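You operate a simulated robot arm through the tools that you are given. There is no shell and no other tool. Be economical: measure what you need, move in short steps, check, and stop when the job is done.

Carry out the task below with a simulated two-armed robot. There is one attempt and no reset: what you move stays moved.

JOB
Hose the caked powder off the mesh frame in the sink.
Fine: keep the water in the sink; stand the nozzle in its holster, shut the red valve, then wind the hose in. Set down upright: hose nozzle.

Only the result counts: the job must be done as asked and must still hold three seconds after the hand-in. Knocking over, shifting, dropping, spilling or breaking anything else fails it.

ROBOT AND FRAMES
Two 7-joint arms with two-finger parallel grippers on one trunk, on a base that drives. Base frame: it is fixed to the floor where the robot stands at the start and does not move with it; the origin is under the middle of the robot, x ahead of it, y to its left, z up. Units: m, degrees, N and s.
The left shoulder is at the start at [0.06, 0.143, 0.883], the right one opposite. With the tool pointing down near the work surface each hand reaches from about 0.3 to 0.42 m from the robot's upright axis, wherever it stands, measured 20 degrees to its own side. Places, roughly: hose reel [0.9, -0.2, 1.3]; mesh frame [2, 0.5, 0.25]; red valve handle [0.8, -0.1, 1.1]; rewind button [0.9, -0.1, 1.4]; steel sink [1.1, 0.1, 0.6]; tap lever [1.1, -0.1, 0.9]; vacuum switch [0.2, 0.6, 0.8]. Payload 1.57 kg a hand.
The TCP of each hand is the grasp point between the finger pads, 0.03 m short of the fingertips. In the tool frame z runs along the fingers and y along their closing line. Largest opening 0.11 m; finger width 0.024, thickness 0.012; the body of the gripper, 0.048 by 0.112 m, starts 0.078 m behind the TCP.
Orientation is told as [roll, pitch, yaw] about the base's x, y, z axes, in that order, counted from this pose: with the fingers straight down and closing along the base's y, the tool's x points along the base's -x, its y along +y and its z along -z.

CONTROLS
- The arms move only by the tool drive_tool. It takes "left_targets", "right_targets" or both (then of equal length, played together; a hand with none holds still); each is a list of rows, each an object (a shift or turn left out is 0, a gripper value left out holds the last) with "translation": the shift along the tool's x, y, z in cm, a list of three; "rotation": the turn, a rotation vector about the tool's x, y, z in degrees, a list of three; "claw": the opening in per cent of the stroke, from 0 (shut) to 100 (fully open). In form: [{"translation": [dx, dy, dz], "rotation": [rx, ry, rz], "claw": claw}, ...]. A call has 1 to 10 rows; each row shifts and turns the commanded pose from where the row before left it, along the tool's axes as they then stand. Each row takes 0.2 s and may step no farther than 0.05 m and 8.6 degrees from the row before; otherwise, or with a gripper value out of range, the whole call is refused. A pose out of reach is approached as far as the arm can. The call stops where the force on the tool passes 60 N (or 10 N more than at its start, if that is more) or the arm is blocked; 0.2 s more then pass. Each finger travels about 0.045 m/s and halts on what it meets, pressing with about 43 N; the grip force reading is that of the motor and also rises with nothing between the fingers. The clock runs only during rows and for 0.2 s after the last one: add rows that do not move to give the fingers time. The reply holds the time, the measured pose of the TCP, the force on the tool along the base axes, the opening and the grip force, in the units named above and with some noise, with the torque about the TCP (base axes, N m) and any sound that the robot's microphone picked up, and new pictures: "views" is both (left out), scene, wrist or none (wrist: the cameras of the hands that moved).
- Cameras (640 x 400 px; columns grow to the right, rows downward): "scene" is now at [0.0551, 0.0174, 1.5077]; the picture's right is [0.22, -0.98, 0.00], its down [-0.58, -0.13, -0.80] and it looks along [0.78, 0.17, -0.60] (base axes); focal length 263 px, centre (320, 200). "left" rides on the left gripper at [0.07, -0.016, -0.141] in its tool frame; the picture's right is [0.23, 0.97, 0.00], its down [-0.86, 0.20, -0.48] and it looks along [-0.47, 0.11, 0.88] (tool axes); focal length 222 px, centre (320, 200). "right" rides on the right gripper at [0.07, 0.016, -0.141] in its tool frame; the picture's right is [-0.23, 0.97, 0.00], its down [-0.85, -0.20, -0.48] and it looks along [-0.47, -0.11, 0.88] (tool axes); focal length 222 px, centre (320, 200).
- raise_lower(by): slides the trunk up (or, below 0, down) by that many m; the arms and the scene camera ride with it, the base frame stays. It gives what a move gives, with no picture.
- roll_base(legs): drives the robot by 1 to 6 legs, each [ahead, left, turn to the left] in m, m and degrees, along the robot's own axes; the way and the turn of a leg run together, so that a leg with both is an arc; at most 1.5 m and 180 degrees a leg. The arms and the cameras ride along, it lands a little off, and it stops where it bumps. It gives what a move gives, and a new picture of the scene camera.
- aim_head(pan, tilt): turns the head with the scene camera to pan (to the left, within 86 degrees either way) and tilt (down, from -29 to 69), counted from straight ahead of the robot. It gives what a move gives, and a new picture of the scene camera.
- pixel_to_xyz(camera, pixels): for up to 12 pixels [column, row] of the newest picture of that camera ("zoom" is the newest enlarged one), the place [x, y, z] in the base frame of the surface seen there, good to about 0.002 m. No time passes.
- enlarge(camera, box): a new picture of the part [left, top, right, bottom] of that camera's present view, enlarged. No time passes.
- finish_job(): hands the job in; it is judged then, once.

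Keep the steps short. Do not move on a guess: measure, check each grasp and each placing, and mend mistakes. In all there are 80 turns and 260 pictures (those below and enlarged ones count). Leave the grippers open and the arms clear of the work at the hand-in unless told otherwise, and finish with a single line.

The tools are called after "Request:" as name(argument=value, ...) on one line, values as JSON. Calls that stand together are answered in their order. drive_tool: Moves the arms, as the interface text tells. Its arguments: {"type":"object","properties":{"left_targets":{"type":"array"},"right_targets":{"type":"array"},"views":{"type":"string","enum":["both","scene","wrist","none"]}},"required":[]} The other tools are called the same way: raise_lower (by) slides the trunk up or down; roll_base (legs) drives the base; aim_head (pan, tilt) turns the head that bears the scene camera; pixel_to_xyz (camera, pixels) gives the place of the surface under pixels of a picture; enlarge (camera, box) takes an enlarged picture of a part of a camera's view; finish_job () hands the job in.

At the start:

```text
time: 0.0
left_eef_pos: [0.4183, 0.1941, 0.9996]
left_ee_rot: [0.0, 0.0, 0.0]
left_force: [0.6, -0.7, -0.2]
left_wrist_torque: [0.03, 0.01, -0.01]
left_grip_width: 0.11
left_gripper_force: 0.1
right_eef_pos: [0.6031, -0.2103, 1.0002]
right_ee_rot: [-0.1, -0.1, 0.0]
right_force: [0.4, -0.4, -1.3]
right_wrist_torque: [0.01, 0.01, -0.03]
right_grip_width: 0.1098
right_gripper_force: 0.1
trunk travel left (down, up): [-0.481, 0.109]
robot x, y, heading: [0.0008, 0.0009, -0.1]
head pan, tilt: [12.5, 36.8]
```

scene: 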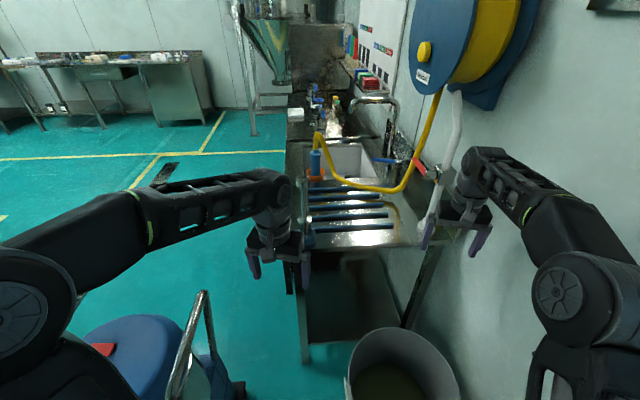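
right: 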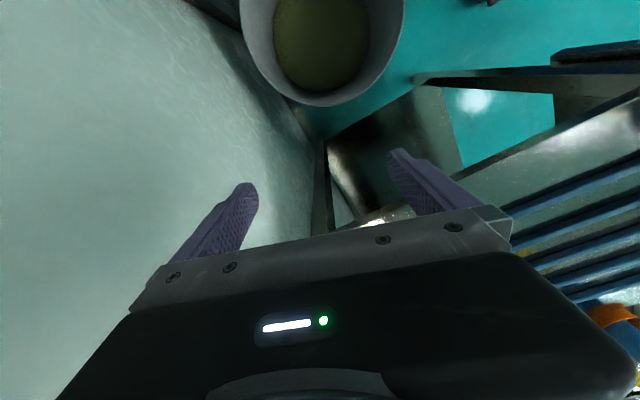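
left: 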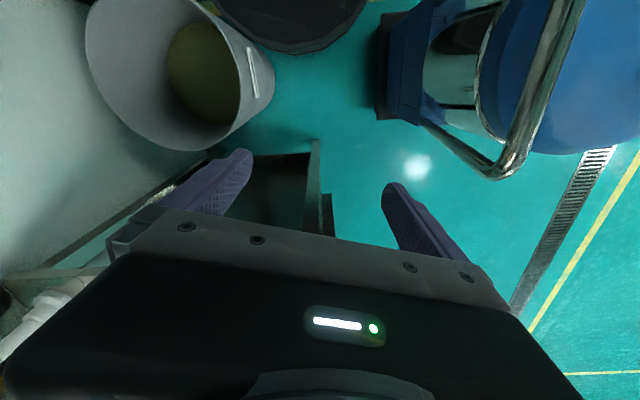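

I see the sink, the blue nozzle in an orange holster, the hose, and the reel. I'll enlarge the sink area and the reel before measuring anything.

Request:
enlarge(camera="scene", box=[270, 80, 470, 260])

Request:
enlarge(camera="scene", box=[220, 0, 540, 200])

Request:
pixel_to_xyz(camera="scene", pixels=[[316, 160], [316, 175], [318, 138], [424, 52], [421, 163], [395, 161], [350, 155], [350, 220], [265, 40], [422, 240], [300, 180], [370, 98]])

```text
2.22 times, centred on (370, 170) of scene
```

zoom: 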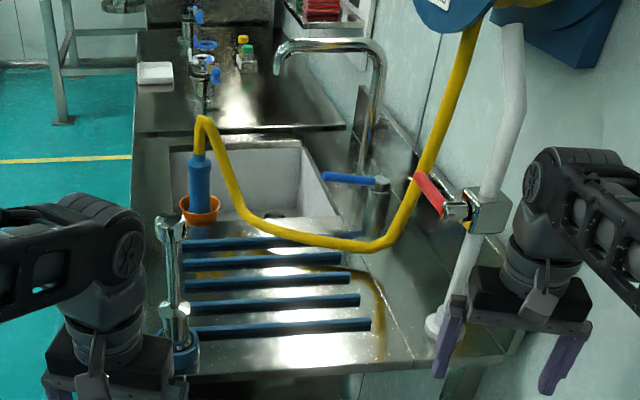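

```text
2.00 times, centred on (380, 100) of scene
```

zoom: 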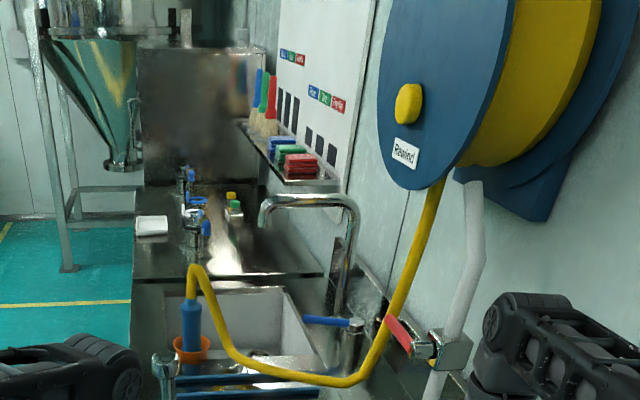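

```text
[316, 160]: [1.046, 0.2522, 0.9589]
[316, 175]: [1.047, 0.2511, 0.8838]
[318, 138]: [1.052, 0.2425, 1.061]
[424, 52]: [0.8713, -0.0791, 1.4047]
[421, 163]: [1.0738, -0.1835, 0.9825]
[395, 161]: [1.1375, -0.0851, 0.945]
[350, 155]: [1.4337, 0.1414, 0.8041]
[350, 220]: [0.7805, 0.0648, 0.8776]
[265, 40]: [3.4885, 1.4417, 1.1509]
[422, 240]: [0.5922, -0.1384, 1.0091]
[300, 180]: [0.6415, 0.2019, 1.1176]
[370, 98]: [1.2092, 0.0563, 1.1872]
```

The basin interior is not fully visible. I'll turn the head to look left and around for obstacles before driving.

Request:
aim_head(pan=50, tilt=45)

Request:
aim_head(pan=15, tilt=15)

Request:
aim_head(pan=-10, tilt=60)

```text
time: 1.0
left_eef_pos: [0.4175, 0.1934, 1.0002]
left_ee_rot: [-0.1, 0.0, 0.0]
left_force: [-0.1, 0.0, -0.1]
left_wrist_torque: [-0.02, 0.01, 0.02]
left_grip_width: 0.1098
left_gripper_force: 0.1
right_eef_pos: [0.6045, -0.2097, 0.9995]
right_ee_rot: [0.0, 0.0, 0.0]
right_force: [0.1, -0.1, 0.4]
right_wrist_torque: [-0.02, 0.01, 0.02]
right_grip_width: 0.1099
right_gripper_force: 0.1
trunk travel left (down, up): [-0.481, 0.109]
robot x, y, heading: [-0.0017, -0.0005, 0.2]
head pan, tilt: [50.0, 45.0]
```

scene: 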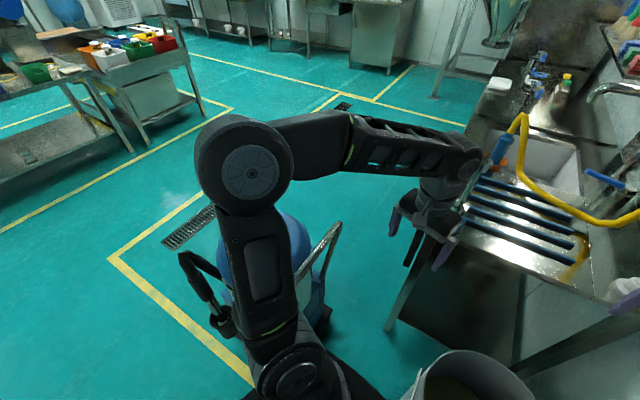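

```text
time: 2.0
left_eef_pos: [0.4189, 0.1946, 1.0]
left_ee_rot: [-0.1, 0.0, 0.0]
left_force: [0.0, -0.1, 0.2]
left_wrist_torque: [0.01, 0.0, -0.01]
left_grip_width: 0.1101
left_gripper_force: 0.0
right_eef_pos: [0.6034, -0.209, 0.9993]
right_ee_rot: [-0.1, 0.0, 0.0]
right_force: [-0.2, -0.3, -0.4]
right_wrist_torque: [0.0, -0.02, 0.0]
right_grip_width: 0.11
right_gripper_force: 0.0
trunk travel left (down, up): [-0.481, 0.109]
robot x, y, heading: [-0.0011, 0.0007, -0.1]
head pan, tilt: [15.0, 15.0]
```

scene: 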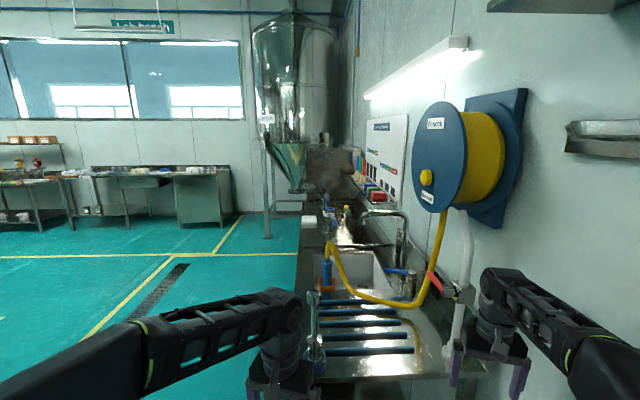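

```text
time: 3.2
left_eef_pos: [0.4186, 0.1944, 1.0]
left_ee_rot: [0.0, 0.0, 0.0]
left_force: [-0.1, 0.2, 0.3]
left_wrist_torque: [-0.05, 0.01, -0.04]
left_grip_width: 0.1099
left_gripper_force: 0.1
right_eef_pos: [0.6026, -0.2105, 0.9999]
right_ee_rot: [-0.1, 0.1, -0.1]
right_force: [-0.1, 0.1, -0.3]
right_wrist_torque: [-0.04, 0.03, 0.01]
right_grip_width: 0.11
right_gripper_force: 0.1
trunk travel left (down, up): [-0.481, 0.109]
robot x, y, heading: [0.0029, 0.0033, -0.2]
head pan, tilt: [-10.0, 60.0]
```

scene: 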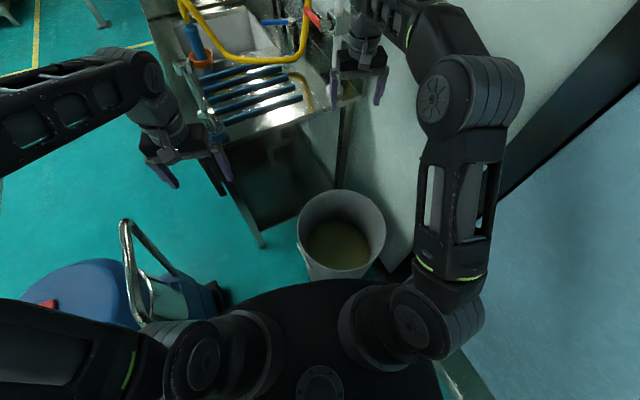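

The bucket is right ahead (col 340,row 230) and the vacuum is left-front (col 90,row 290). I'll measure both.

Request:
pixel_to_xyz(camera="scene", pixels=[[300, 235], [340, 193], [385, 230], [340, 278], [340, 245], [30, 295], [125, 222], [45, 305], [215, 295], [262, 247], [205, 60], [100, 265]])

Request:
aim_head(pan=80, tilt=55)

```text
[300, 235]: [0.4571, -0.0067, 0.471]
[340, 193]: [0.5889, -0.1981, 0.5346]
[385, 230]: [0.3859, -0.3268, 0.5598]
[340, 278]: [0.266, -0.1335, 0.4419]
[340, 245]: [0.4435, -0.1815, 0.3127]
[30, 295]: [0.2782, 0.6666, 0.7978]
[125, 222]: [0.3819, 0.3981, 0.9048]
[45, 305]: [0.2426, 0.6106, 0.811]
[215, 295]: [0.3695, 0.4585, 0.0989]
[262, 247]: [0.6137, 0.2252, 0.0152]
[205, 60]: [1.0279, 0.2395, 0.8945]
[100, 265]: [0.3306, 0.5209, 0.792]
```

```text
time: 4.8
left_eef_pos: [0.4181, 0.1944, 0.9999]
left_ee_rot: [0.0, 0.1, 0.0]
left_force: [0.1, -1.1, 0.1]
left_wrist_torque: [0.0, 0.0, -0.01]
left_grip_width: 0.1099
left_gripper_force: 0.1
right_eef_pos: [0.6031, -0.2086, 1.0]
right_ee_rot: [-0.1, 0.1, 0.0]
right_force: [0.6, -0.4, 0.5]
right_wrist_torque: [0.01, -0.01, 0.01]
right_grip_width: 0.11
right_gripper_force: 0.0
trunk travel left (down, up): [-0.481, 0.109]
robot x, y, heading: [-0.0035, -0.0021, -0.3]
head pan, tilt: [80.0, 55.0]
```

scene: 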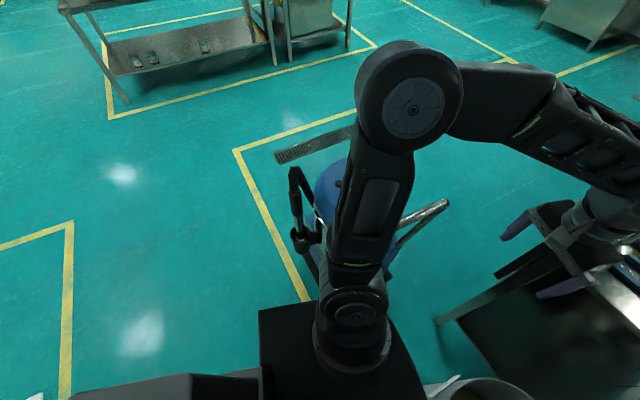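

Measuring the vacuum extents (wand at col 300,row 240; body at col 335,row 180), and base edges.

Request:
pixel_to_xyz(camera="scene", pixels=[[292, 175], [300, 240], [320, 185], [330, 165], [440, 205], [262, 312], [262, 375], [238, 152], [305, 298], [130, 100], [375, 48], [72, 225]])

Request:
enlarge(camera="scene", box=[240, 130, 460, 300])

```text
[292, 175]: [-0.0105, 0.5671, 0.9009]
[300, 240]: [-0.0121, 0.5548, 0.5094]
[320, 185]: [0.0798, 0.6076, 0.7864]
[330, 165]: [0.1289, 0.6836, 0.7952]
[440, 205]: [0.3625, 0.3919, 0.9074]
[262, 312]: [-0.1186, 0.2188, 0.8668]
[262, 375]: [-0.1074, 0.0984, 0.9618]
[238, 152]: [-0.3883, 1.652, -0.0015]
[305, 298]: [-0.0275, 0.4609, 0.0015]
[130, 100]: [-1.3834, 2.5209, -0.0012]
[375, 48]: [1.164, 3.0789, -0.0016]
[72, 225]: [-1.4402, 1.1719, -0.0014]
```

```text
2.35 times, centred on (350, 215) of scene
```

zoom: 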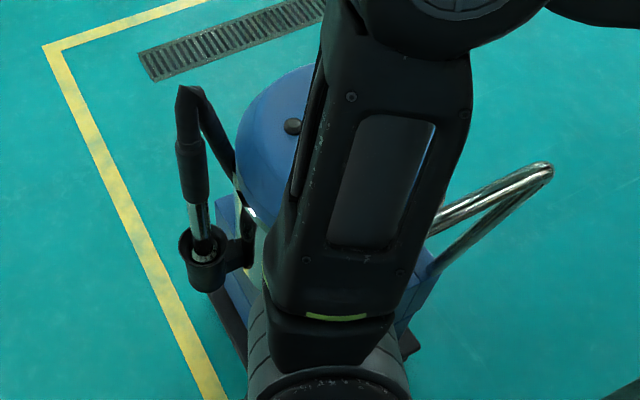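

I'll look as far backward as possible on both sides before backing up.

Request:
aim_head(pan=86, tilt=30)

Request:
aim_head(pan=-86, tilt=45)

```text
time: 5.7
left_eef_pos: [0.4174, 0.1943, 1.0001]
left_ee_rot: [0.0, 0.0, 0.0]
left_force: [0.5, 0.4, 0.6]
left_wrist_torque: [-0.01, -0.04, 0.03]
left_grip_width: 0.1102
left_gripper_force: 0.0
right_eef_pos: [0.6023, -0.2104, 0.9997]
right_ee_rot: [-0.1, 0.0, 0.1]
right_force: [-0.3, 0.3, -0.1]
right_wrist_torque: [-0.01, 0.02, -0.01]
right_grip_width: 0.1099
right_gripper_force: 0.0
trunk travel left (down, up): [-0.481, 0.109]
robot x, y, heading: [-0.0013, -0.0021, -0.3]
head pan, tilt: [85.9, 30.0]
```

scene: 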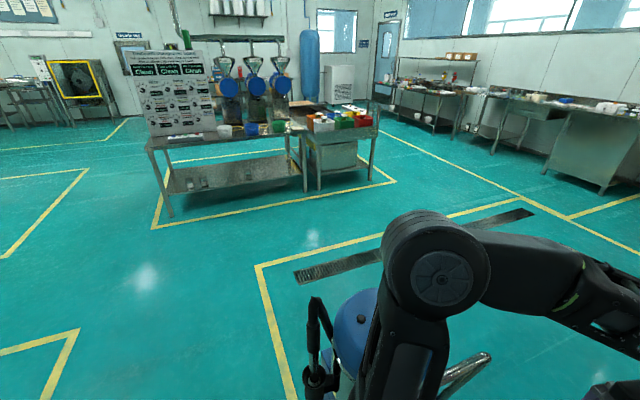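

```text
time: 8.3
left_eef_pos: [0.4185, 0.1932, 1.0]
left_ee_rot: [0.0, 0.0, -0.1]
left_force: [0.5, 0.1, -0.7]
left_wrist_torque: [0.02, 0.01, -0.03]
left_grip_width: 0.1101
left_gripper_force: 0.0
right_eef_pos: [0.6036, -0.2093, 1.0012]
right_ee_rot: [0.0, 0.0, 0.0]
right_force: [0.5, -0.2, 0.5]
right_wrist_torque: [-0.01, 0.0, 0.01]
right_grip_width: 0.1102
right_gripper_force: 0.0
trunk travel left (down, up): [-0.481, 0.109]
robot x, y, heading: [0.0007, -0.0019, 0.3]
head pan, tilt: [-85.9, 45.0]
```

scene: 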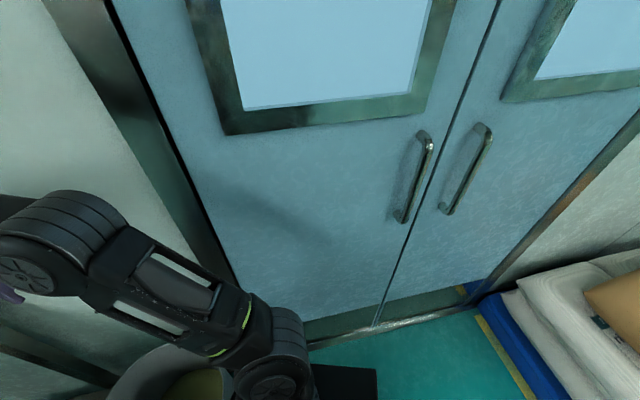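

Sacks sit behind on the right (col 560,row 320). Measuring them.

Request:
pixel_to_xyz(camera="scene", pixels=[[490, 310], [560, 390], [600, 390], [500, 340], [350, 300], [560, 290], [630, 390]])

```text
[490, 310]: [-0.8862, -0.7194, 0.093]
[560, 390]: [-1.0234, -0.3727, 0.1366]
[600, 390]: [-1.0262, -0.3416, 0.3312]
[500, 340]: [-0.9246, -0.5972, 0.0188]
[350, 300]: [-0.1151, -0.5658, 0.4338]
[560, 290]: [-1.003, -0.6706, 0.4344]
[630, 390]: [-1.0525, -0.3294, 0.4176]
```

The sacks start at x≈-0.9, and the vacuum spans x -0.03..0.42. Plan: raise the trunk 0.1, back up 0.5, slide left 1.4, go forward 1.55 and turn right.

Request:
raise_lower(by=0.1)

Request:
aim_head(pan=0, tilt=50)

Request:
roll_base(legs=[[-0.5, 0, 0], [0, 1.4, 0], [1.5, 0, 0], [0, 0, -90]])

```text
time: 9.6
left_eef_pos: [0.4186, 0.1947, 1.0988]
left_ee_rot: [0.0, 0.0, 0.0]
left_force: [-0.2, 0.2, 0.2]
left_wrist_torque: [-0.01, -0.03, -0.01]
left_grip_width: 0.1103
left_gripper_force: 0.0
right_eef_pos: [0.6023, -0.2086, 1.0994]
right_ee_rot: [-0.1, 0.0, 0.0]
right_force: [-1.2, 0.1, -0.2]
right_wrist_torque: [0.0, 0.0, 0.07]
right_grip_width: 0.11
right_gripper_force: 0.1
trunk travel left (down, up): [-0.581, 0.009]
robot x, y, heading: [0.0003, 0.0005, 0.0]
head pan, tilt: [-85.9, 45.0]
```

```text
time: 11.2
left_eef_pos: [0.4187, 0.194, 1.1001]
left_ee_rot: [0.0, 0.0, -0.1]
left_force: [1.1, -0.8, -0.4]
left_wrist_torque: [-0.02, 0.0, 0.02]
left_grip_width: 0.1101
left_gripper_force: 0.0
right_eef_pos: [0.6027, -0.2096, 1.1004]
right_ee_rot: [0.0, 0.0, 0.1]
right_force: [-0.7, 0.5, -0.2]
right_wrist_torque: [0.0, -0.02, 0.01]
right_grip_width: 0.1098
right_gripper_force: 0.0
trunk travel left (down, up): [-0.581, 0.009]
robot x, y, heading: [-0.0031, -0.0006, -0.2]
head pan, tilt: [0.0, 50.0]
```

scene: 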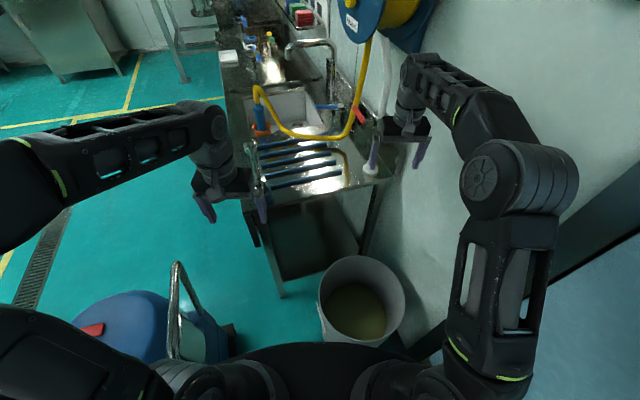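

```text
time: 31.7
left_eef_pos: [1.1854, 0.9603, 1.1001]
left_ee_rot: [0.1, -0.1, -92.3]
left_force: [0.1, 0.7, -0.3]
left_wrist_torque: [-0.01, 0.01, 0.01]
left_grip_width: 0.11
left_gripper_force: 0.0
right_eef_pos: [0.7746, 0.7919, 1.1004]
right_ee_rot: [0.0, 0.1, -92.3]
right_force: [-0.1, -0.2, 0.6]
right_wrist_torque: [0.02, -0.01, -0.01]
right_grip_width: 0.1101
right_gripper_force: 0.0
trunk travel left (down, up): [-0.581, 0.009]
robot x, y, heading: [1.0092, 1.3884, -92.2]
head pan, tilt: [0.0, 50.0]
```

scene: 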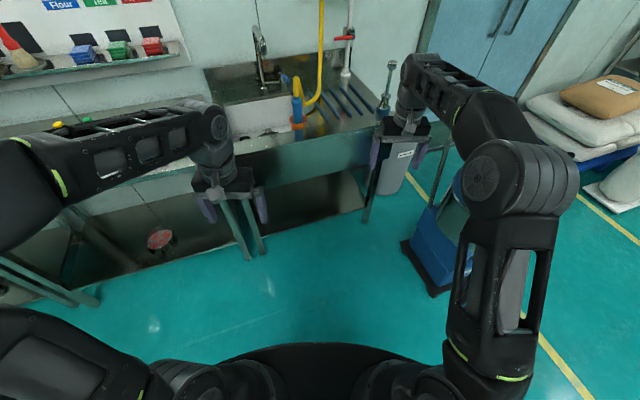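

There is a round reddish object on the lower shelf (col 160,row 240). Enlarging it and the sink.

Request:
enlarge(camera="scene", box=[100, 200, 260, 300])

Request:
pixel_to_xyz(camera="scene", pixels=[[160, 232], [160, 240], [160, 252], [296, 120], [297, 95], [250, 145], [360, 140], [255, 110], [120, 260], [370, 215], [420, 245]])

Request:
enlarge(camera="scene", box=[200, 50, 400, 175])

```text
4.00 times, centred on (180, 250) of scene
```

zoom: 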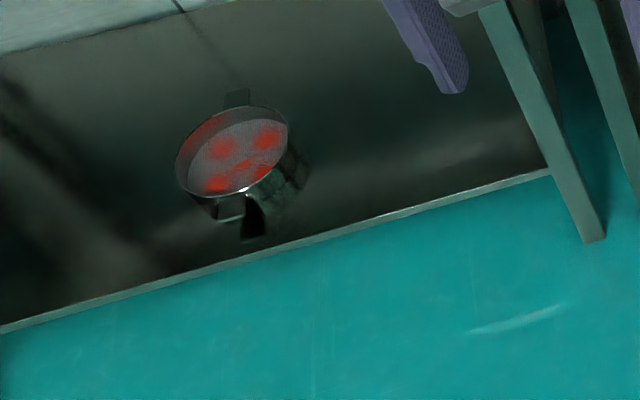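

```text
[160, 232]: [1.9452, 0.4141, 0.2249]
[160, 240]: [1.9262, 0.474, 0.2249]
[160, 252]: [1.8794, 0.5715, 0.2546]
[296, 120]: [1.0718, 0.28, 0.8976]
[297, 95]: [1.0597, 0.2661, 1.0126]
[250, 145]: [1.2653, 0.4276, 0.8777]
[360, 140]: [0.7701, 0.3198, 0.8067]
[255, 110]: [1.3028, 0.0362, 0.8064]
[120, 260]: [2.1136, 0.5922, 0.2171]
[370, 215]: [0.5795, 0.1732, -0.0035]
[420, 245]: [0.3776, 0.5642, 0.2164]
```

```text
3.20 times, centred on (300, 112) of scene
```

zoom: 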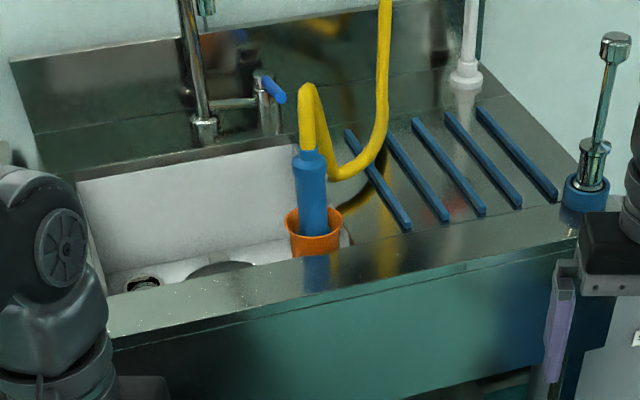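

The sieve with red powder is on the lower shelf at about (1.93, 0.46, 0.25), so it must first be brought to the sink. I'll slide left along the counter to stand in front of it.

Request:
roll_base(legs=[[0, 0, 2.2], [0, 0.9, 0]])

Request:
enlarge(camera="scene", box=[220, 100, 420, 300])

```text
time: 36.8
left_eef_pos: [2.0971, 0.9687, 1.0999]
left_ee_rot: [0.0, 0.0, -89.8]
left_force: [0.4, 0.2, -0.5]
left_wrist_torque: [0.01, -0.01, -0.02]
left_grip_width: 0.11
left_gripper_force: 0.1
right_eef_pos: [1.6937, 0.7824, 1.0992]
right_ee_rot: [0.1, 0.0, -89.8]
right_force: [-0.2, 0.0, 0.4]
right_wrist_torque: [0.03, 0.05, 0.0]
right_grip_width: 0.11
right_gripper_force: 0.0
trunk travel left (down, up): [-0.581, 0.009]
robot x, y, heading: [1.9006, 1.3887, -90.0]
head pan, tilt: [0.0, 50.0]
```

scene: 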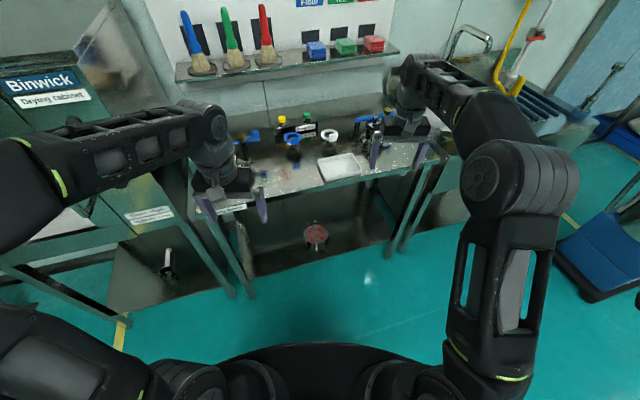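

```text
2.00 times, centred on (320, 200) of scene
```

zoom: 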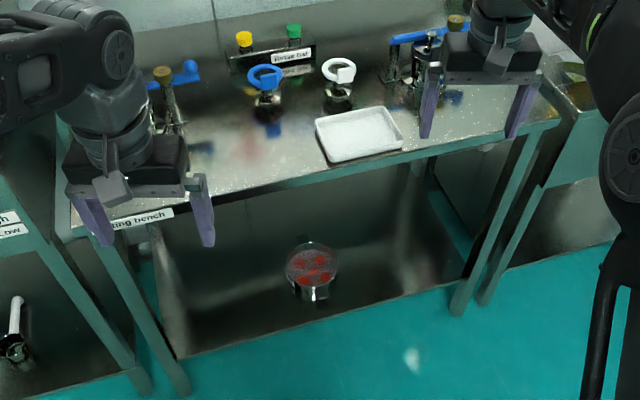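

I see the sieve under the bench at col 315,row 235. I'll measure its rim, the shelf and the bench front edge.

Request:
pixel_to_xyz(camera="scene", pixels=[[315, 222], [315, 233], [316, 246], [304, 235], [327, 235], [280, 190], [400, 168], [250, 280], [380, 245], [210, 210], [440, 155], [316, 250]])

Request:
enlarge(camera="scene", box=[280, 205, 350, 260])

```text
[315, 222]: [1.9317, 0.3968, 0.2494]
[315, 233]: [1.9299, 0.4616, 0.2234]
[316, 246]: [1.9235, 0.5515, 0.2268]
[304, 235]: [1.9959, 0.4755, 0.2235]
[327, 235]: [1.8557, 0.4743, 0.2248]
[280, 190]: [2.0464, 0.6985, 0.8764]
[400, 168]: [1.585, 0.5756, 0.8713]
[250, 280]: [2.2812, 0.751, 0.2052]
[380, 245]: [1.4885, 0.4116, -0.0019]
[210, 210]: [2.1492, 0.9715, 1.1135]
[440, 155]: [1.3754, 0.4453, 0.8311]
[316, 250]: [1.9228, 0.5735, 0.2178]
```

```text
7.27 times, centred on (315, 232) of scene
```

zoom: 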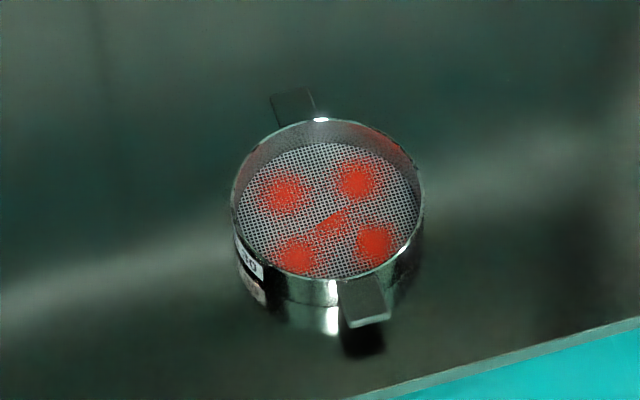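

The sieve has a front tab handle (zoom col 365,row 300) and a back one. Measuring with this zoom.

Request:
pixel_to_xyz(camera="zoom", pixels=[[350, 285], [380, 290], [365, 300], [352, 322], [385, 315], [290, 100], [232, 200], [424, 200], [330, 118], [333, 272], [312, 320], [600, 340]])

```text
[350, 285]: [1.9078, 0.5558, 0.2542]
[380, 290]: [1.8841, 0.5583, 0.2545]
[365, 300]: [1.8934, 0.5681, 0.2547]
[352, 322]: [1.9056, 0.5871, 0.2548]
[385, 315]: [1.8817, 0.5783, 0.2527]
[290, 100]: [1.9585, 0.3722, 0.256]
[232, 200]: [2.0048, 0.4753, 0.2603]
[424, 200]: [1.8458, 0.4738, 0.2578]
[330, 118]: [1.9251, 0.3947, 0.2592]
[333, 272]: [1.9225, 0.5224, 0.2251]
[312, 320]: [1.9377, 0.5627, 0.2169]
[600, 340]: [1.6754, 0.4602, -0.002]
```

Sieve: centre ≈(1.925,0.472), rim z≈0.26, radius ≈0.08, shelf z≈0.21, handles front and back. I plan to take its left rim wall with the left hand. First I'll check the cabinet at left (cols 100-230) for clearance before lowering.

Request:
pixel_to_xyz(camera="scene", pixels=[[130, 190], [180, 210], [230, 295], [60, 255], [125, 315], [150, 240], [50, 150], [248, 295], [400, 245], [388, 250], [450, 170], [70, 240]])

Request:
roll_base(legs=[[-0.15, -0.1, 0]])

```text
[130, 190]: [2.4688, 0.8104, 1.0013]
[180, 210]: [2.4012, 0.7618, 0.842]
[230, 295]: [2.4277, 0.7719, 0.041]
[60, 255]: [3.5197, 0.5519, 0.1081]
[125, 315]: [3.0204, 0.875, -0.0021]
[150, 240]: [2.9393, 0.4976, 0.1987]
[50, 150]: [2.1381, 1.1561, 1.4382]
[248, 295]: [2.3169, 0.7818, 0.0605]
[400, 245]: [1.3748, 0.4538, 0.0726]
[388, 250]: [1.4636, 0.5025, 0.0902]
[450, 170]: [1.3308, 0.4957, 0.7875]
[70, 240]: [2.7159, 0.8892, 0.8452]
```

```text
time: 38.3
left_eef_pos: [1.9916, 1.1192, 1.1002]
left_ee_rot: [0.0, 0.0, -89.9]
left_force: [-0.3, -0.2, 0.0]
left_wrist_torque: [0.0, -0.02, -0.02]
left_grip_width: 0.1101
left_gripper_force: 0.0
right_eef_pos: [1.5883, 0.9336, 1.1003]
right_ee_rot: [0.1, -0.1, -89.9]
right_force: [-1.0, -0.2, 0.4]
right_wrist_torque: [-0.03, -0.07, 0.0]
right_grip_width: 0.11
right_gripper_force: 0.1
trunk travel left (down, up): [-0.581, 0.009]
robot x, y, heading: [1.7995, 1.537, -89.8]
head pan, tilt: [0.0, 50.0]
```

scene: 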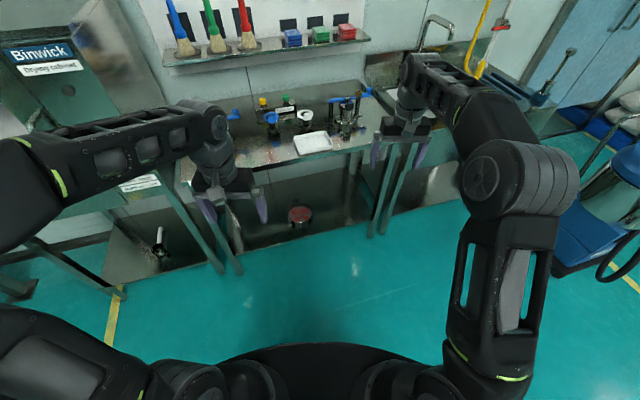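

Area clear at y>0.8. Lowering the trunk by 0.52.

Request:
raise_lower(by=-0.52)

Request:
aim_head(pan=10, tilt=40)

```text
refused: -0.52 is not a number from -0.4 to 0.4
```

```text
time: 39.0
left_eef_pos: [1.9925, 1.1186, 1.0999]
left_ee_rot: [0.0, 0.1, -90.0]
left_force: [0.3, 0.5, 0.3]
left_wrist_torque: [-0.02, 0.01, -0.04]
left_grip_width: 0.11
left_gripper_force: 0.1
right_eef_pos: [1.5884, 0.9316, 1.0999]
right_ee_rot: [0.0, -0.1, -89.9]
right_force: [-0.2, -0.7, -0.6]
right_wrist_torque: [-0.01, 0.01, 0.0]
right_grip_width: 0.1101
right_gripper_force: 0.0
trunk travel left (down, up): [-0.581, 0.009]
robot x, y, heading: [1.7986, 1.5355, -89.8]
head pan, tilt: [10.0, 40.0]
```

scene: 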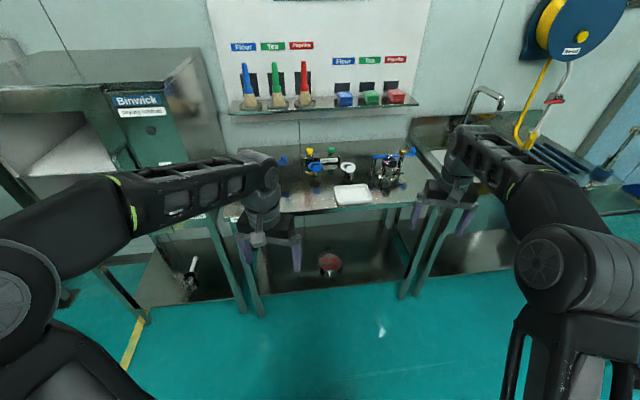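

Lowering in two steps, then tilting the left tool 40° forward while retracting the right hand 20 cm towards the robot.

Request:
raise_lower(by=-0.4)

Request:
raise_lower(by=-0.15)

Request:
drive_tool(left_targets=[{"rotation": [0, -8, 0]}, {"rotation": [0, -8, 0]}, {"rotation": [0, -8, 0]}, {"rotation": [0, -8, 0]}, {"rotation": [0, -8, 0]}, {}], right_targets=[{"translation": [4, 0, 0]}, {"translation": [4, 0, 0]}, {"translation": [4, 0, 0]}, {"translation": [4, 0, 0]}, {"translation": [4, 0, 0]}, {}])

```text
time: 42.8
left_eef_pos: [1.992, 1.118, 0.6986]
left_ee_rot: [0.0, 0.0, -89.9]
left_force: [0.8, 0.4, 0.0]
left_wrist_torque: [-0.03, -0.01, -0.02]
left_grip_width: 0.11
left_gripper_force: 0.2
right_eef_pos: [1.5888, 0.9337, 0.7001]
right_ee_rot: [0.1, 0.0, -89.9]
right_force: [1.7, 0.0, -0.2]
right_wrist_torque: [0.02, -0.02, -0.02]
right_grip_width: 0.1099
right_gripper_force: 0.1
trunk travel left (down, up): [-0.181, 0.409]
robot x, y, heading: [1.8008, 1.5365, -89.8]
head pan, tilt: [10.0, 40.0]
```

```text
time: 44.6
left_eef_pos: [1.9923, 1.1189, 0.5503]
left_ee_rot: [0.0, 0.0, -89.8]
left_force: [0.1, -0.6, 0.2]
left_wrist_torque: [0.02, -0.03, -0.01]
left_grip_width: 0.1097
left_gripper_force: 0.0
right_eef_pos: [1.5878, 0.9332, 0.5513]
right_ee_rot: [0.0, -0.2, -89.9]
right_force: [0.0, 0.8, -0.1]
right_wrist_torque: [-0.02, -0.01, -0.01]
right_grip_width: 0.1098
right_gripper_force: 0.0
trunk travel left (down, up): [-0.031, 0.559]
robot x, y, heading: [1.7994, 1.5383, -90.0]
head pan, tilt: [10.0, 40.0]
```

```text
time: 46.0
left_eef_pos: [1.9935, 1.1171, 0.5503]
left_ee_rot: [0.0, -39.9, -90.0]
left_force: [-0.5, 0.3, -0.2]
left_wrist_torque: [0.0, 0.03, -0.01]
left_grip_width: 0.11
left_gripper_force: 0.0
right_eef_pos: [1.5867, 1.1328, 0.5528]
right_ee_rot: [-0.1, -0.2, -89.8]
right_force: [-0.2, 0.2, 0.2]
right_wrist_torque: [0.0, 0.01, -0.01]
right_grip_width: 0.1101
right_gripper_force: 0.1
trunk travel left (down, up): [-0.031, 0.559]
robot x, y, heading: [1.7996, 1.532, -90.0]
head pan, tilt: [10.0, 40.0]
```

scene: 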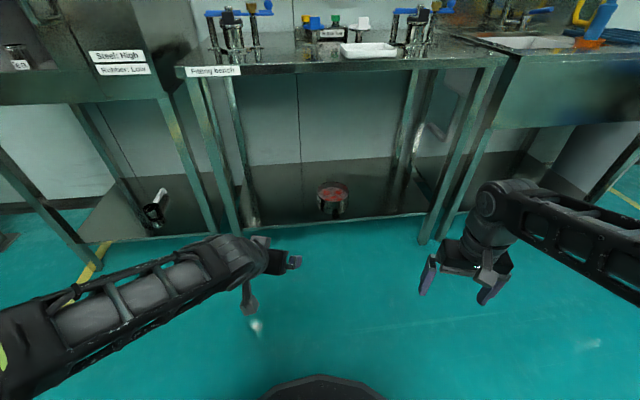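
right: 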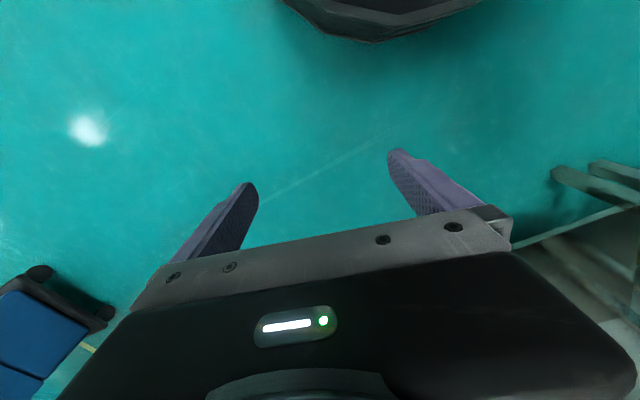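
left: 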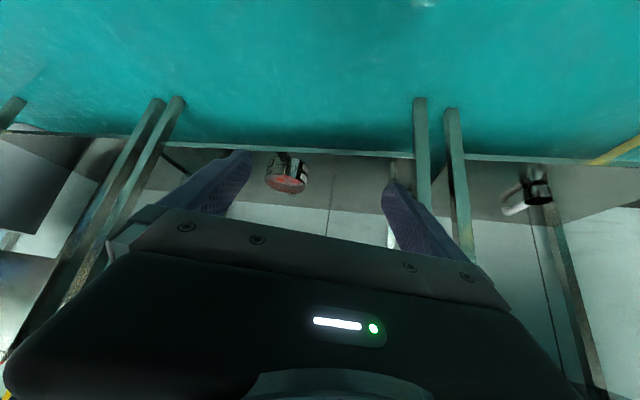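

Under-bench space is open (height ~0.6). Driving forward 0.4, then I'll look at the sieve.

Request:
roll_base(legs=[[0.4, 0, 0]])

Request:
enlarge(camera="left", box=[200, 100, 440, 250])

```text
time: 48.5
left_eef_pos: [1.996, 0.7174, 0.5495]
left_ee_rot: [0.1, -39.8, -89.6]
left_force: [-0.6, -0.6, -1.0]
left_wrist_torque: [-0.01, 0.0, -0.02]
left_grip_width: 0.1101
left_gripper_force: 0.1
right_eef_pos: [1.5895, 0.7307, 0.5519]
right_ee_rot: [0.1, -0.1, -89.5]
right_force: [-0.6, 0.0, 1.0]
right_wrist_torque: [0.02, 0.0, 0.02]
right_grip_width: 0.1099
right_gripper_force: 0.1
trunk travel left (down, up): [-0.031, 0.559]
robot x, y, heading: [1.8008, 1.1352, -89.9]
head pan, tilt: [10.0, 40.0]
```

scene: 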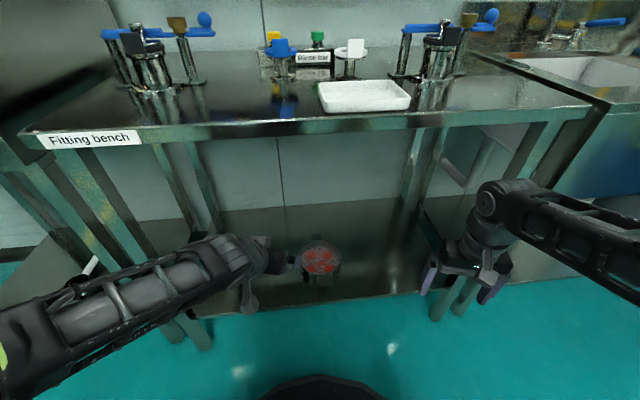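

```text
2.67 times, centred on (320, 175) of left
```

zoom: 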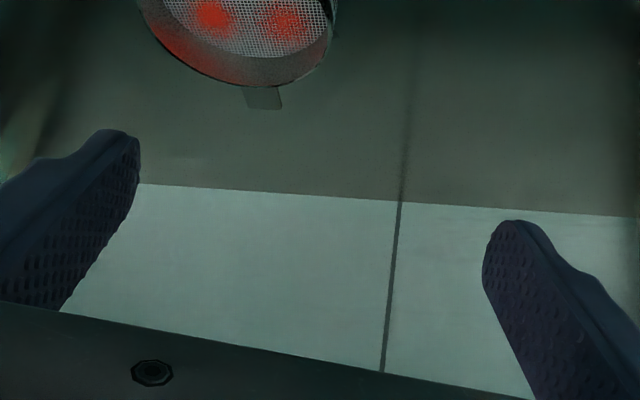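

Now measuring the sieve from this closer scene view (col 320,row 260).

Request:
enlarge(camera="scene", box=[280, 225, 360, 290])

```text
6.15 times, centred on (320, 258) of scene
```

zoom: 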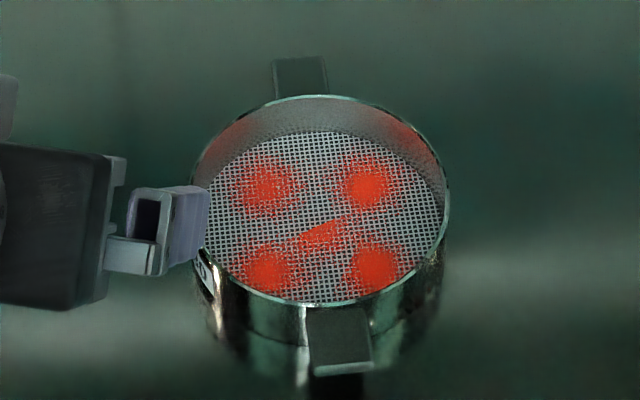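

Request:
pixel_to_xyz(camera="zoom", pixels=[[320, 96], [448, 200], [447, 220], [308, 303], [190, 180], [440, 165], [250, 285], [390, 285], [320, 200], [340, 345], [300, 70], [215, 150]])

```text
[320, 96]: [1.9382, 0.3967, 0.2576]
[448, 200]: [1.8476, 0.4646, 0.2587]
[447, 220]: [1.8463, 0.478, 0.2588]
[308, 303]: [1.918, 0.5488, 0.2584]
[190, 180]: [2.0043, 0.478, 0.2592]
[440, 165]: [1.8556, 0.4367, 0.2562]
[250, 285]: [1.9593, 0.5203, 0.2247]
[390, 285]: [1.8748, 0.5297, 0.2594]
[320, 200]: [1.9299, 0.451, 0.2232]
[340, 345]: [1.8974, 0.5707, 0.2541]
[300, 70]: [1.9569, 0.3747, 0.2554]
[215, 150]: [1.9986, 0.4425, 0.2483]
```

Rim: centre (1.9255,0.473), z 0.26, left wall at x≈2.003. The left tool axis points straight at it; moving 27.7 cm along the tool to a pre-grasp point 10 cm short.

Request:
drive_tool(left_targets=[{"translation": [0, 0.1, 4.6]}, {"translation": [0, 0.1, 4.6]}, {"translation": [0, 0.1, 4.6]}, {"translation": [0, 0.1, 4.6]}, {"translation": [0, 0.1, 4.6]}, {"translation": [-0.3, 0.1, 4.6]}, {}])

```text
time: 50.1
left_eef_pos: [2.0023, 0.5356, 0.3404]
left_ee_rot: [-0.1, -40.0, -89.7]
left_force: [0.7, 0.2, 0.5]
left_wrist_torque: [-0.02, 0.02, 0.04]
left_grip_width: 0.11
left_gripper_force: 0.1
right_eef_pos: [1.5894, 0.7307, 0.5533]
right_ee_rot: [0.1, -0.1, -89.5]
right_force: [-1.1, -1.1, -0.2]
right_wrist_torque: [-0.02, -0.01, 0.02]
right_grip_width: 0.1098
right_gripper_force: 0.1
trunk travel left (down, up): [-0.031, 0.559]
robot x, y, heading: [1.7975, 1.1368, -89.5]
head pan, tilt: [10.0, 40.0]
```

scene: 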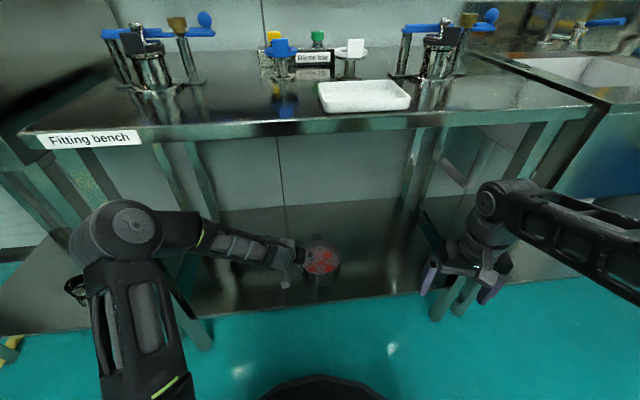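
left: 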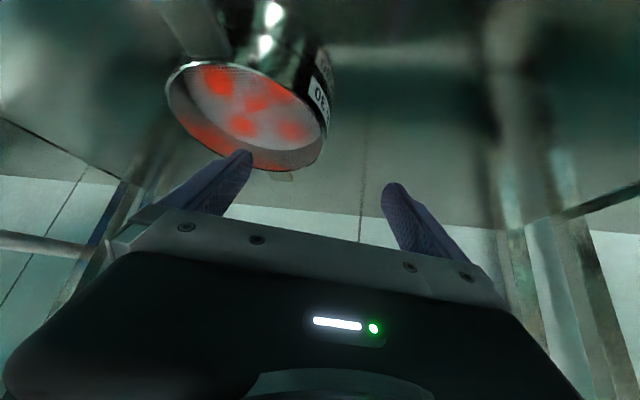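

Fingers straddle the left wall (col ~325,row 120). Advancing 9.8 cm along the tool, then checking.

Request:
drive_tool(left_targets=[{"translation": [0, 0, 4]}, {"translation": [0, 0, 4]}, {"translation": [0, 0, 1.7]}, {}], views="wrist")

Request:
enlarge(camera="scene", box=[270, 220, 370, 290])

```text
time: 51.1
left_eef_pos: [2.0045, 0.4757, 0.2648]
left_ee_rot: [0.1, -39.8, -89.7]
left_force: [-0.5, -0.7, 0.0]
left_wrist_torque: [0.01, 0.0, 0.02]
left_grip_width: 0.1099
left_gripper_force: 0.1
right_eef_pos: [1.5901, 0.7294, 0.5541]
right_ee_rot: [0.0, -0.2, -89.6]
right_force: [0.1, -0.6, 0.6]
right_wrist_torque: [0.0, 0.0, 0.02]
right_grip_width: 0.1102
right_gripper_force: 0.0
trunk travel left (down, up): [-0.031, 0.559]
robot x, y, heading: [1.7998, 1.1352, -89.8]
head pan, tilt: [10.0, 40.0]
```

left: 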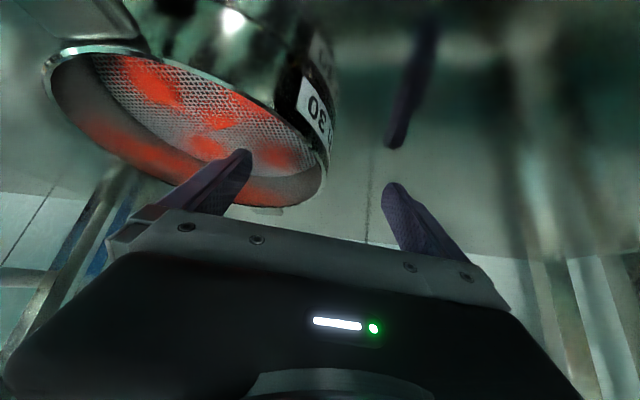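

```text
5.71 times, centred on (320, 255) of scene
```

zoom: 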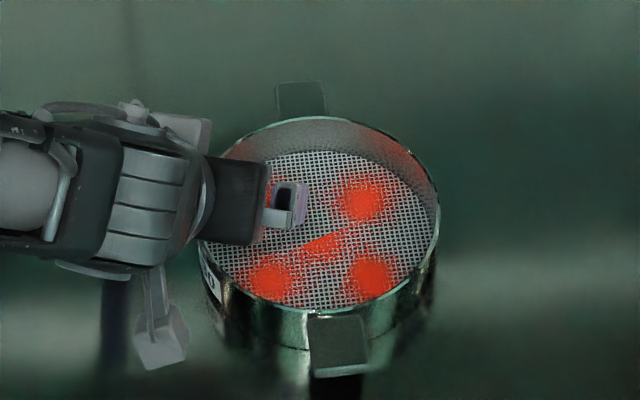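

One finger is inside, one outside, no contact force. Advancing 0.3 cm and closing.

Request:
drive_tool(left_targets=[{"translation": [0, 0, 0.3]}, {"claw": 0}, {"claw": 0}, {"claw": 0}, {"claw": 0}, {"claw": 0}, {"claw": 0}, {"claw": 0}, {"claw": 0}], views="wrist")

Request:
enlarge(camera="scene", box=[270, 220, 370, 290])

```text
time: 53.1
left_eef_pos: [2.0046, 0.474, 0.2635]
left_ee_rot: [0.1, -39.8, -89.6]
left_force: [0.1, -0.4, -0.4]
left_wrist_torque: [0.11, -0.03, 0.09]
left_grip_width: 0.0068
left_gripper_force: 26.0
right_eef_pos: [1.5896, 0.7308, 0.5528]
right_ee_rot: [0.0, -0.2, -89.6]
right_force: [-0.3, 0.0, 0.7]
right_wrist_torque: [0.03, 0.0, 0.02]
right_grip_width: 0.11
right_gripper_force: 0.0
trunk travel left (down, up): [-0.031, 0.559]
robot x, y, heading: [1.7969, 1.1359, -89.7]
head pan, tilt: [10.0, 40.0]
```

left: 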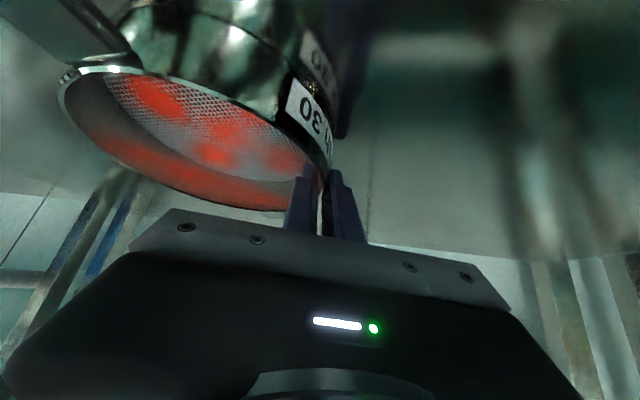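

```text
5.71 times, centred on (320, 255) of scene
```

zoom: 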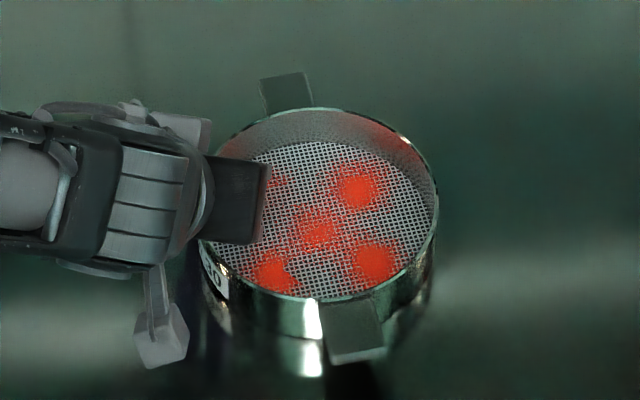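

Gripped at 6.8 mm width. Letting force build, then lifting 5 cm straight up and checking.

Request:
drive_tool(left_targets=[{"claw": 0}, {"claw": 0}, {"translation": [-0.64, 0, -0.77]}, {"translation": [-0.96, 0, -1.15]}, {"translation": [-1.6, 0, -1.9]}, {}], views="both")

```text
time: 54.5
left_eef_pos: [2.0029, 0.4741, 0.3136]
left_ee_rot: [0.0, -39.8, -89.7]
left_force: [-1.0, -0.8, -2.4]
left_wrist_torque: [-0.01, -0.17, 0.0]
left_grip_width: 0.0066
left_gripper_force: 25.8
right_eef_pos: [1.5897, 0.7298, 0.5521]
right_ee_rot: [0.0, 0.0, -89.6]
right_force: [-0.1, -0.8, 0.0]
right_wrist_torque: [0.0, 0.0, -0.02]
right_grip_width: 0.1097
right_gripper_force: 0.1
trunk travel left (down, up): [-0.031, 0.559]
robot x, y, heading: [1.7977, 1.1376, -89.6]
head pan, tilt: [10.0, 40.0]
```

scene: 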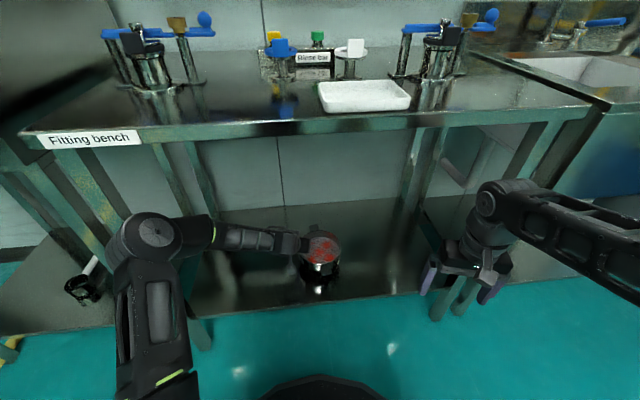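
left: 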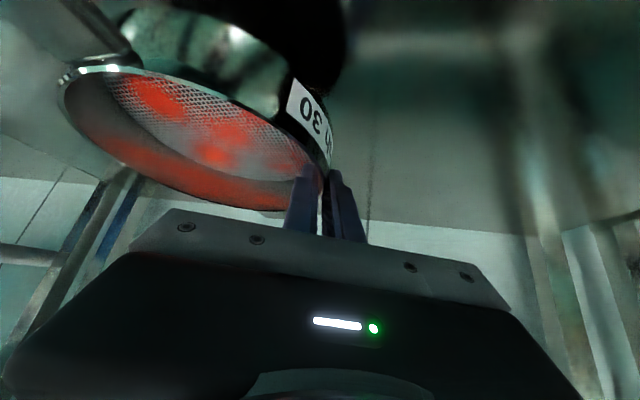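

Sieve is held (≈2.4 N). Lifting 4 cm more and backing the base out 0.6 m.

Request:
drive_tool(left_targets=[{"translation": [-1.3, 0, -1.53]}, {"translation": [-1.3, 0, -1.53]}, {}], views="none")

Request:
roll_base(legs=[[-0.6, 0, 0]])

Request:
raise_lower(by=0.4)

Request:
raise_lower(by=0.15)

Request:
aim_head(pan=-20, tilt=40)

```text
time: 55.3
left_eef_pos: [2.0033, 0.473, 0.3544]
left_ee_rot: [0.0, -39.8, -89.7]
left_force: [-0.3, 0.7, -2.8]
left_wrist_torque: [0.03, -0.18, 0.02]
left_grip_width: 0.0067
left_gripper_force: 26.2
right_eef_pos: [1.5896, 0.73, 0.5537]
right_ee_rot: [0.1, 0.1, -89.6]
right_force: [-0.8, 0.8, 0.2]
right_wrist_torque: [0.0, -0.01, -0.06]
right_grip_width: 0.1101
right_gripper_force: 0.1
trunk travel left (down, up): [-0.031, 0.559]
robot x, y, heading: [1.7965, 1.135, -89.6]
head pan, tilt: [10.0, 40.0]
```

```text
time: 58.6
left_eef_pos: [2.0025, 1.0597, 0.3548]
left_ee_rot: [0.0, -39.8, -89.3]
left_force: [0.4, 0.2, -2.0]
left_wrist_torque: [0.02, -0.15, 0.01]
left_grip_width: 0.0065
left_gripper_force: 25.9
right_eef_pos: [1.5867, 1.3133, 0.5526]
right_ee_rot: [0.1, -0.1, -89.2]
right_force: [0.5, -0.3, -0.5]
right_wrist_torque: [0.04, -0.01, -0.02]
right_grip_width: 0.1099
right_gripper_force: 0.2
trunk travel left (down, up): [-0.031, 0.559]
robot x, y, heading: [1.7939, 1.721, -89.2]
head pan, tilt: [10.0, 40.0]
```

scene: 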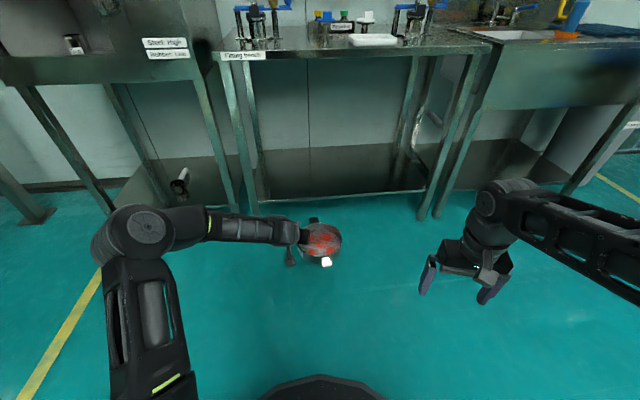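

```text
time: 62.4
left_eef_pos: [2.0031, 1.0595, 0.7551]
left_ee_rot: [0.1, -39.9, -89.3]
left_force: [0.5, -0.4, -2.4]
left_wrist_torque: [0.02, -0.18, -0.03]
left_grip_width: 0.0067
left_gripper_force: 25.9
right_eef_pos: [1.5865, 1.3131, 0.9539]
right_ee_rot: [0.0, 0.0, -89.2]
right_force: [-1.1, 0.0, -0.8]
right_wrist_torque: [-0.01, 0.03, 0.02]
right_grip_width: 0.1101
right_gripper_force: 0.0
trunk travel left (down, up): [-0.431, 0.159]
robot x, y, heading: [1.7965, 1.7192, -89.4]
head pan, tilt: [10.0, 40.0]
```

```text
time: 64.2
left_eef_pos: [2.001, 1.0593, 0.9042]
left_ee_rot: [0.1, -39.8, -89.3]
left_force: [-0.4, -0.4, -2.0]
left_wrist_torque: [-0.02, -0.19, 0.03]
left_grip_width: 0.0067
left_gripper_force: 26.2
right_eef_pos: [1.5869, 1.3131, 1.1031]
right_ee_rot: [0.0, 0.0, -89.2]
right_force: [-0.3, 1.1, 0.1]
right_wrist_torque: [0.02, 0.02, 0.0]
right_grip_width: 0.1098
right_gripper_force: 0.2
trunk travel left (down, up): [-0.581, 0.009]
robot x, y, heading: [1.7926, 1.7163, -89.6]
head pan, tilt: [10.0, 40.0]
```

```text
time: 65.1
left_eef_pos: [2.003, 1.0583, 0.9045]
left_ee_rot: [0.1, -39.9, -89.2]
left_force: [0.0, -0.2, -2.6]
left_wrist_torque: [0.05, -0.21, 0.03]
left_grip_width: 0.0061
left_gripper_force: 26.3
right_eef_pos: [1.5876, 1.3124, 1.1038]
right_ee_rot: [0.0, 0.0, -89.2]
right_force: [0.5, -0.5, 0.6]
right_wrist_torque: [0.03, 0.0, 0.01]
right_grip_width: 0.1099
right_gripper_force: 0.0
trunk travel left (down, up): [-0.581, 0.009]
robot x, y, heading: [1.7977, 1.7182, -89.2]
head pan, tilt: [-20.0, 40.0]
```

scene: 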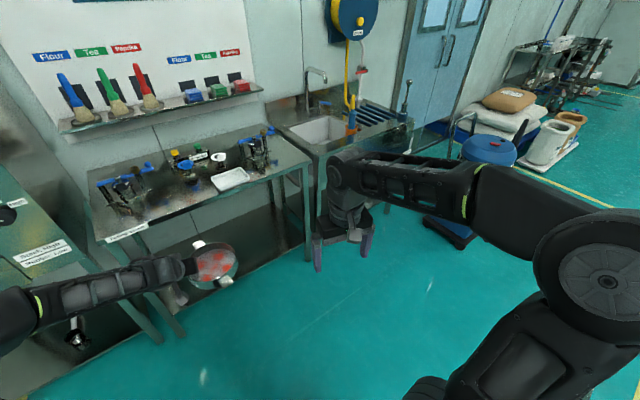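

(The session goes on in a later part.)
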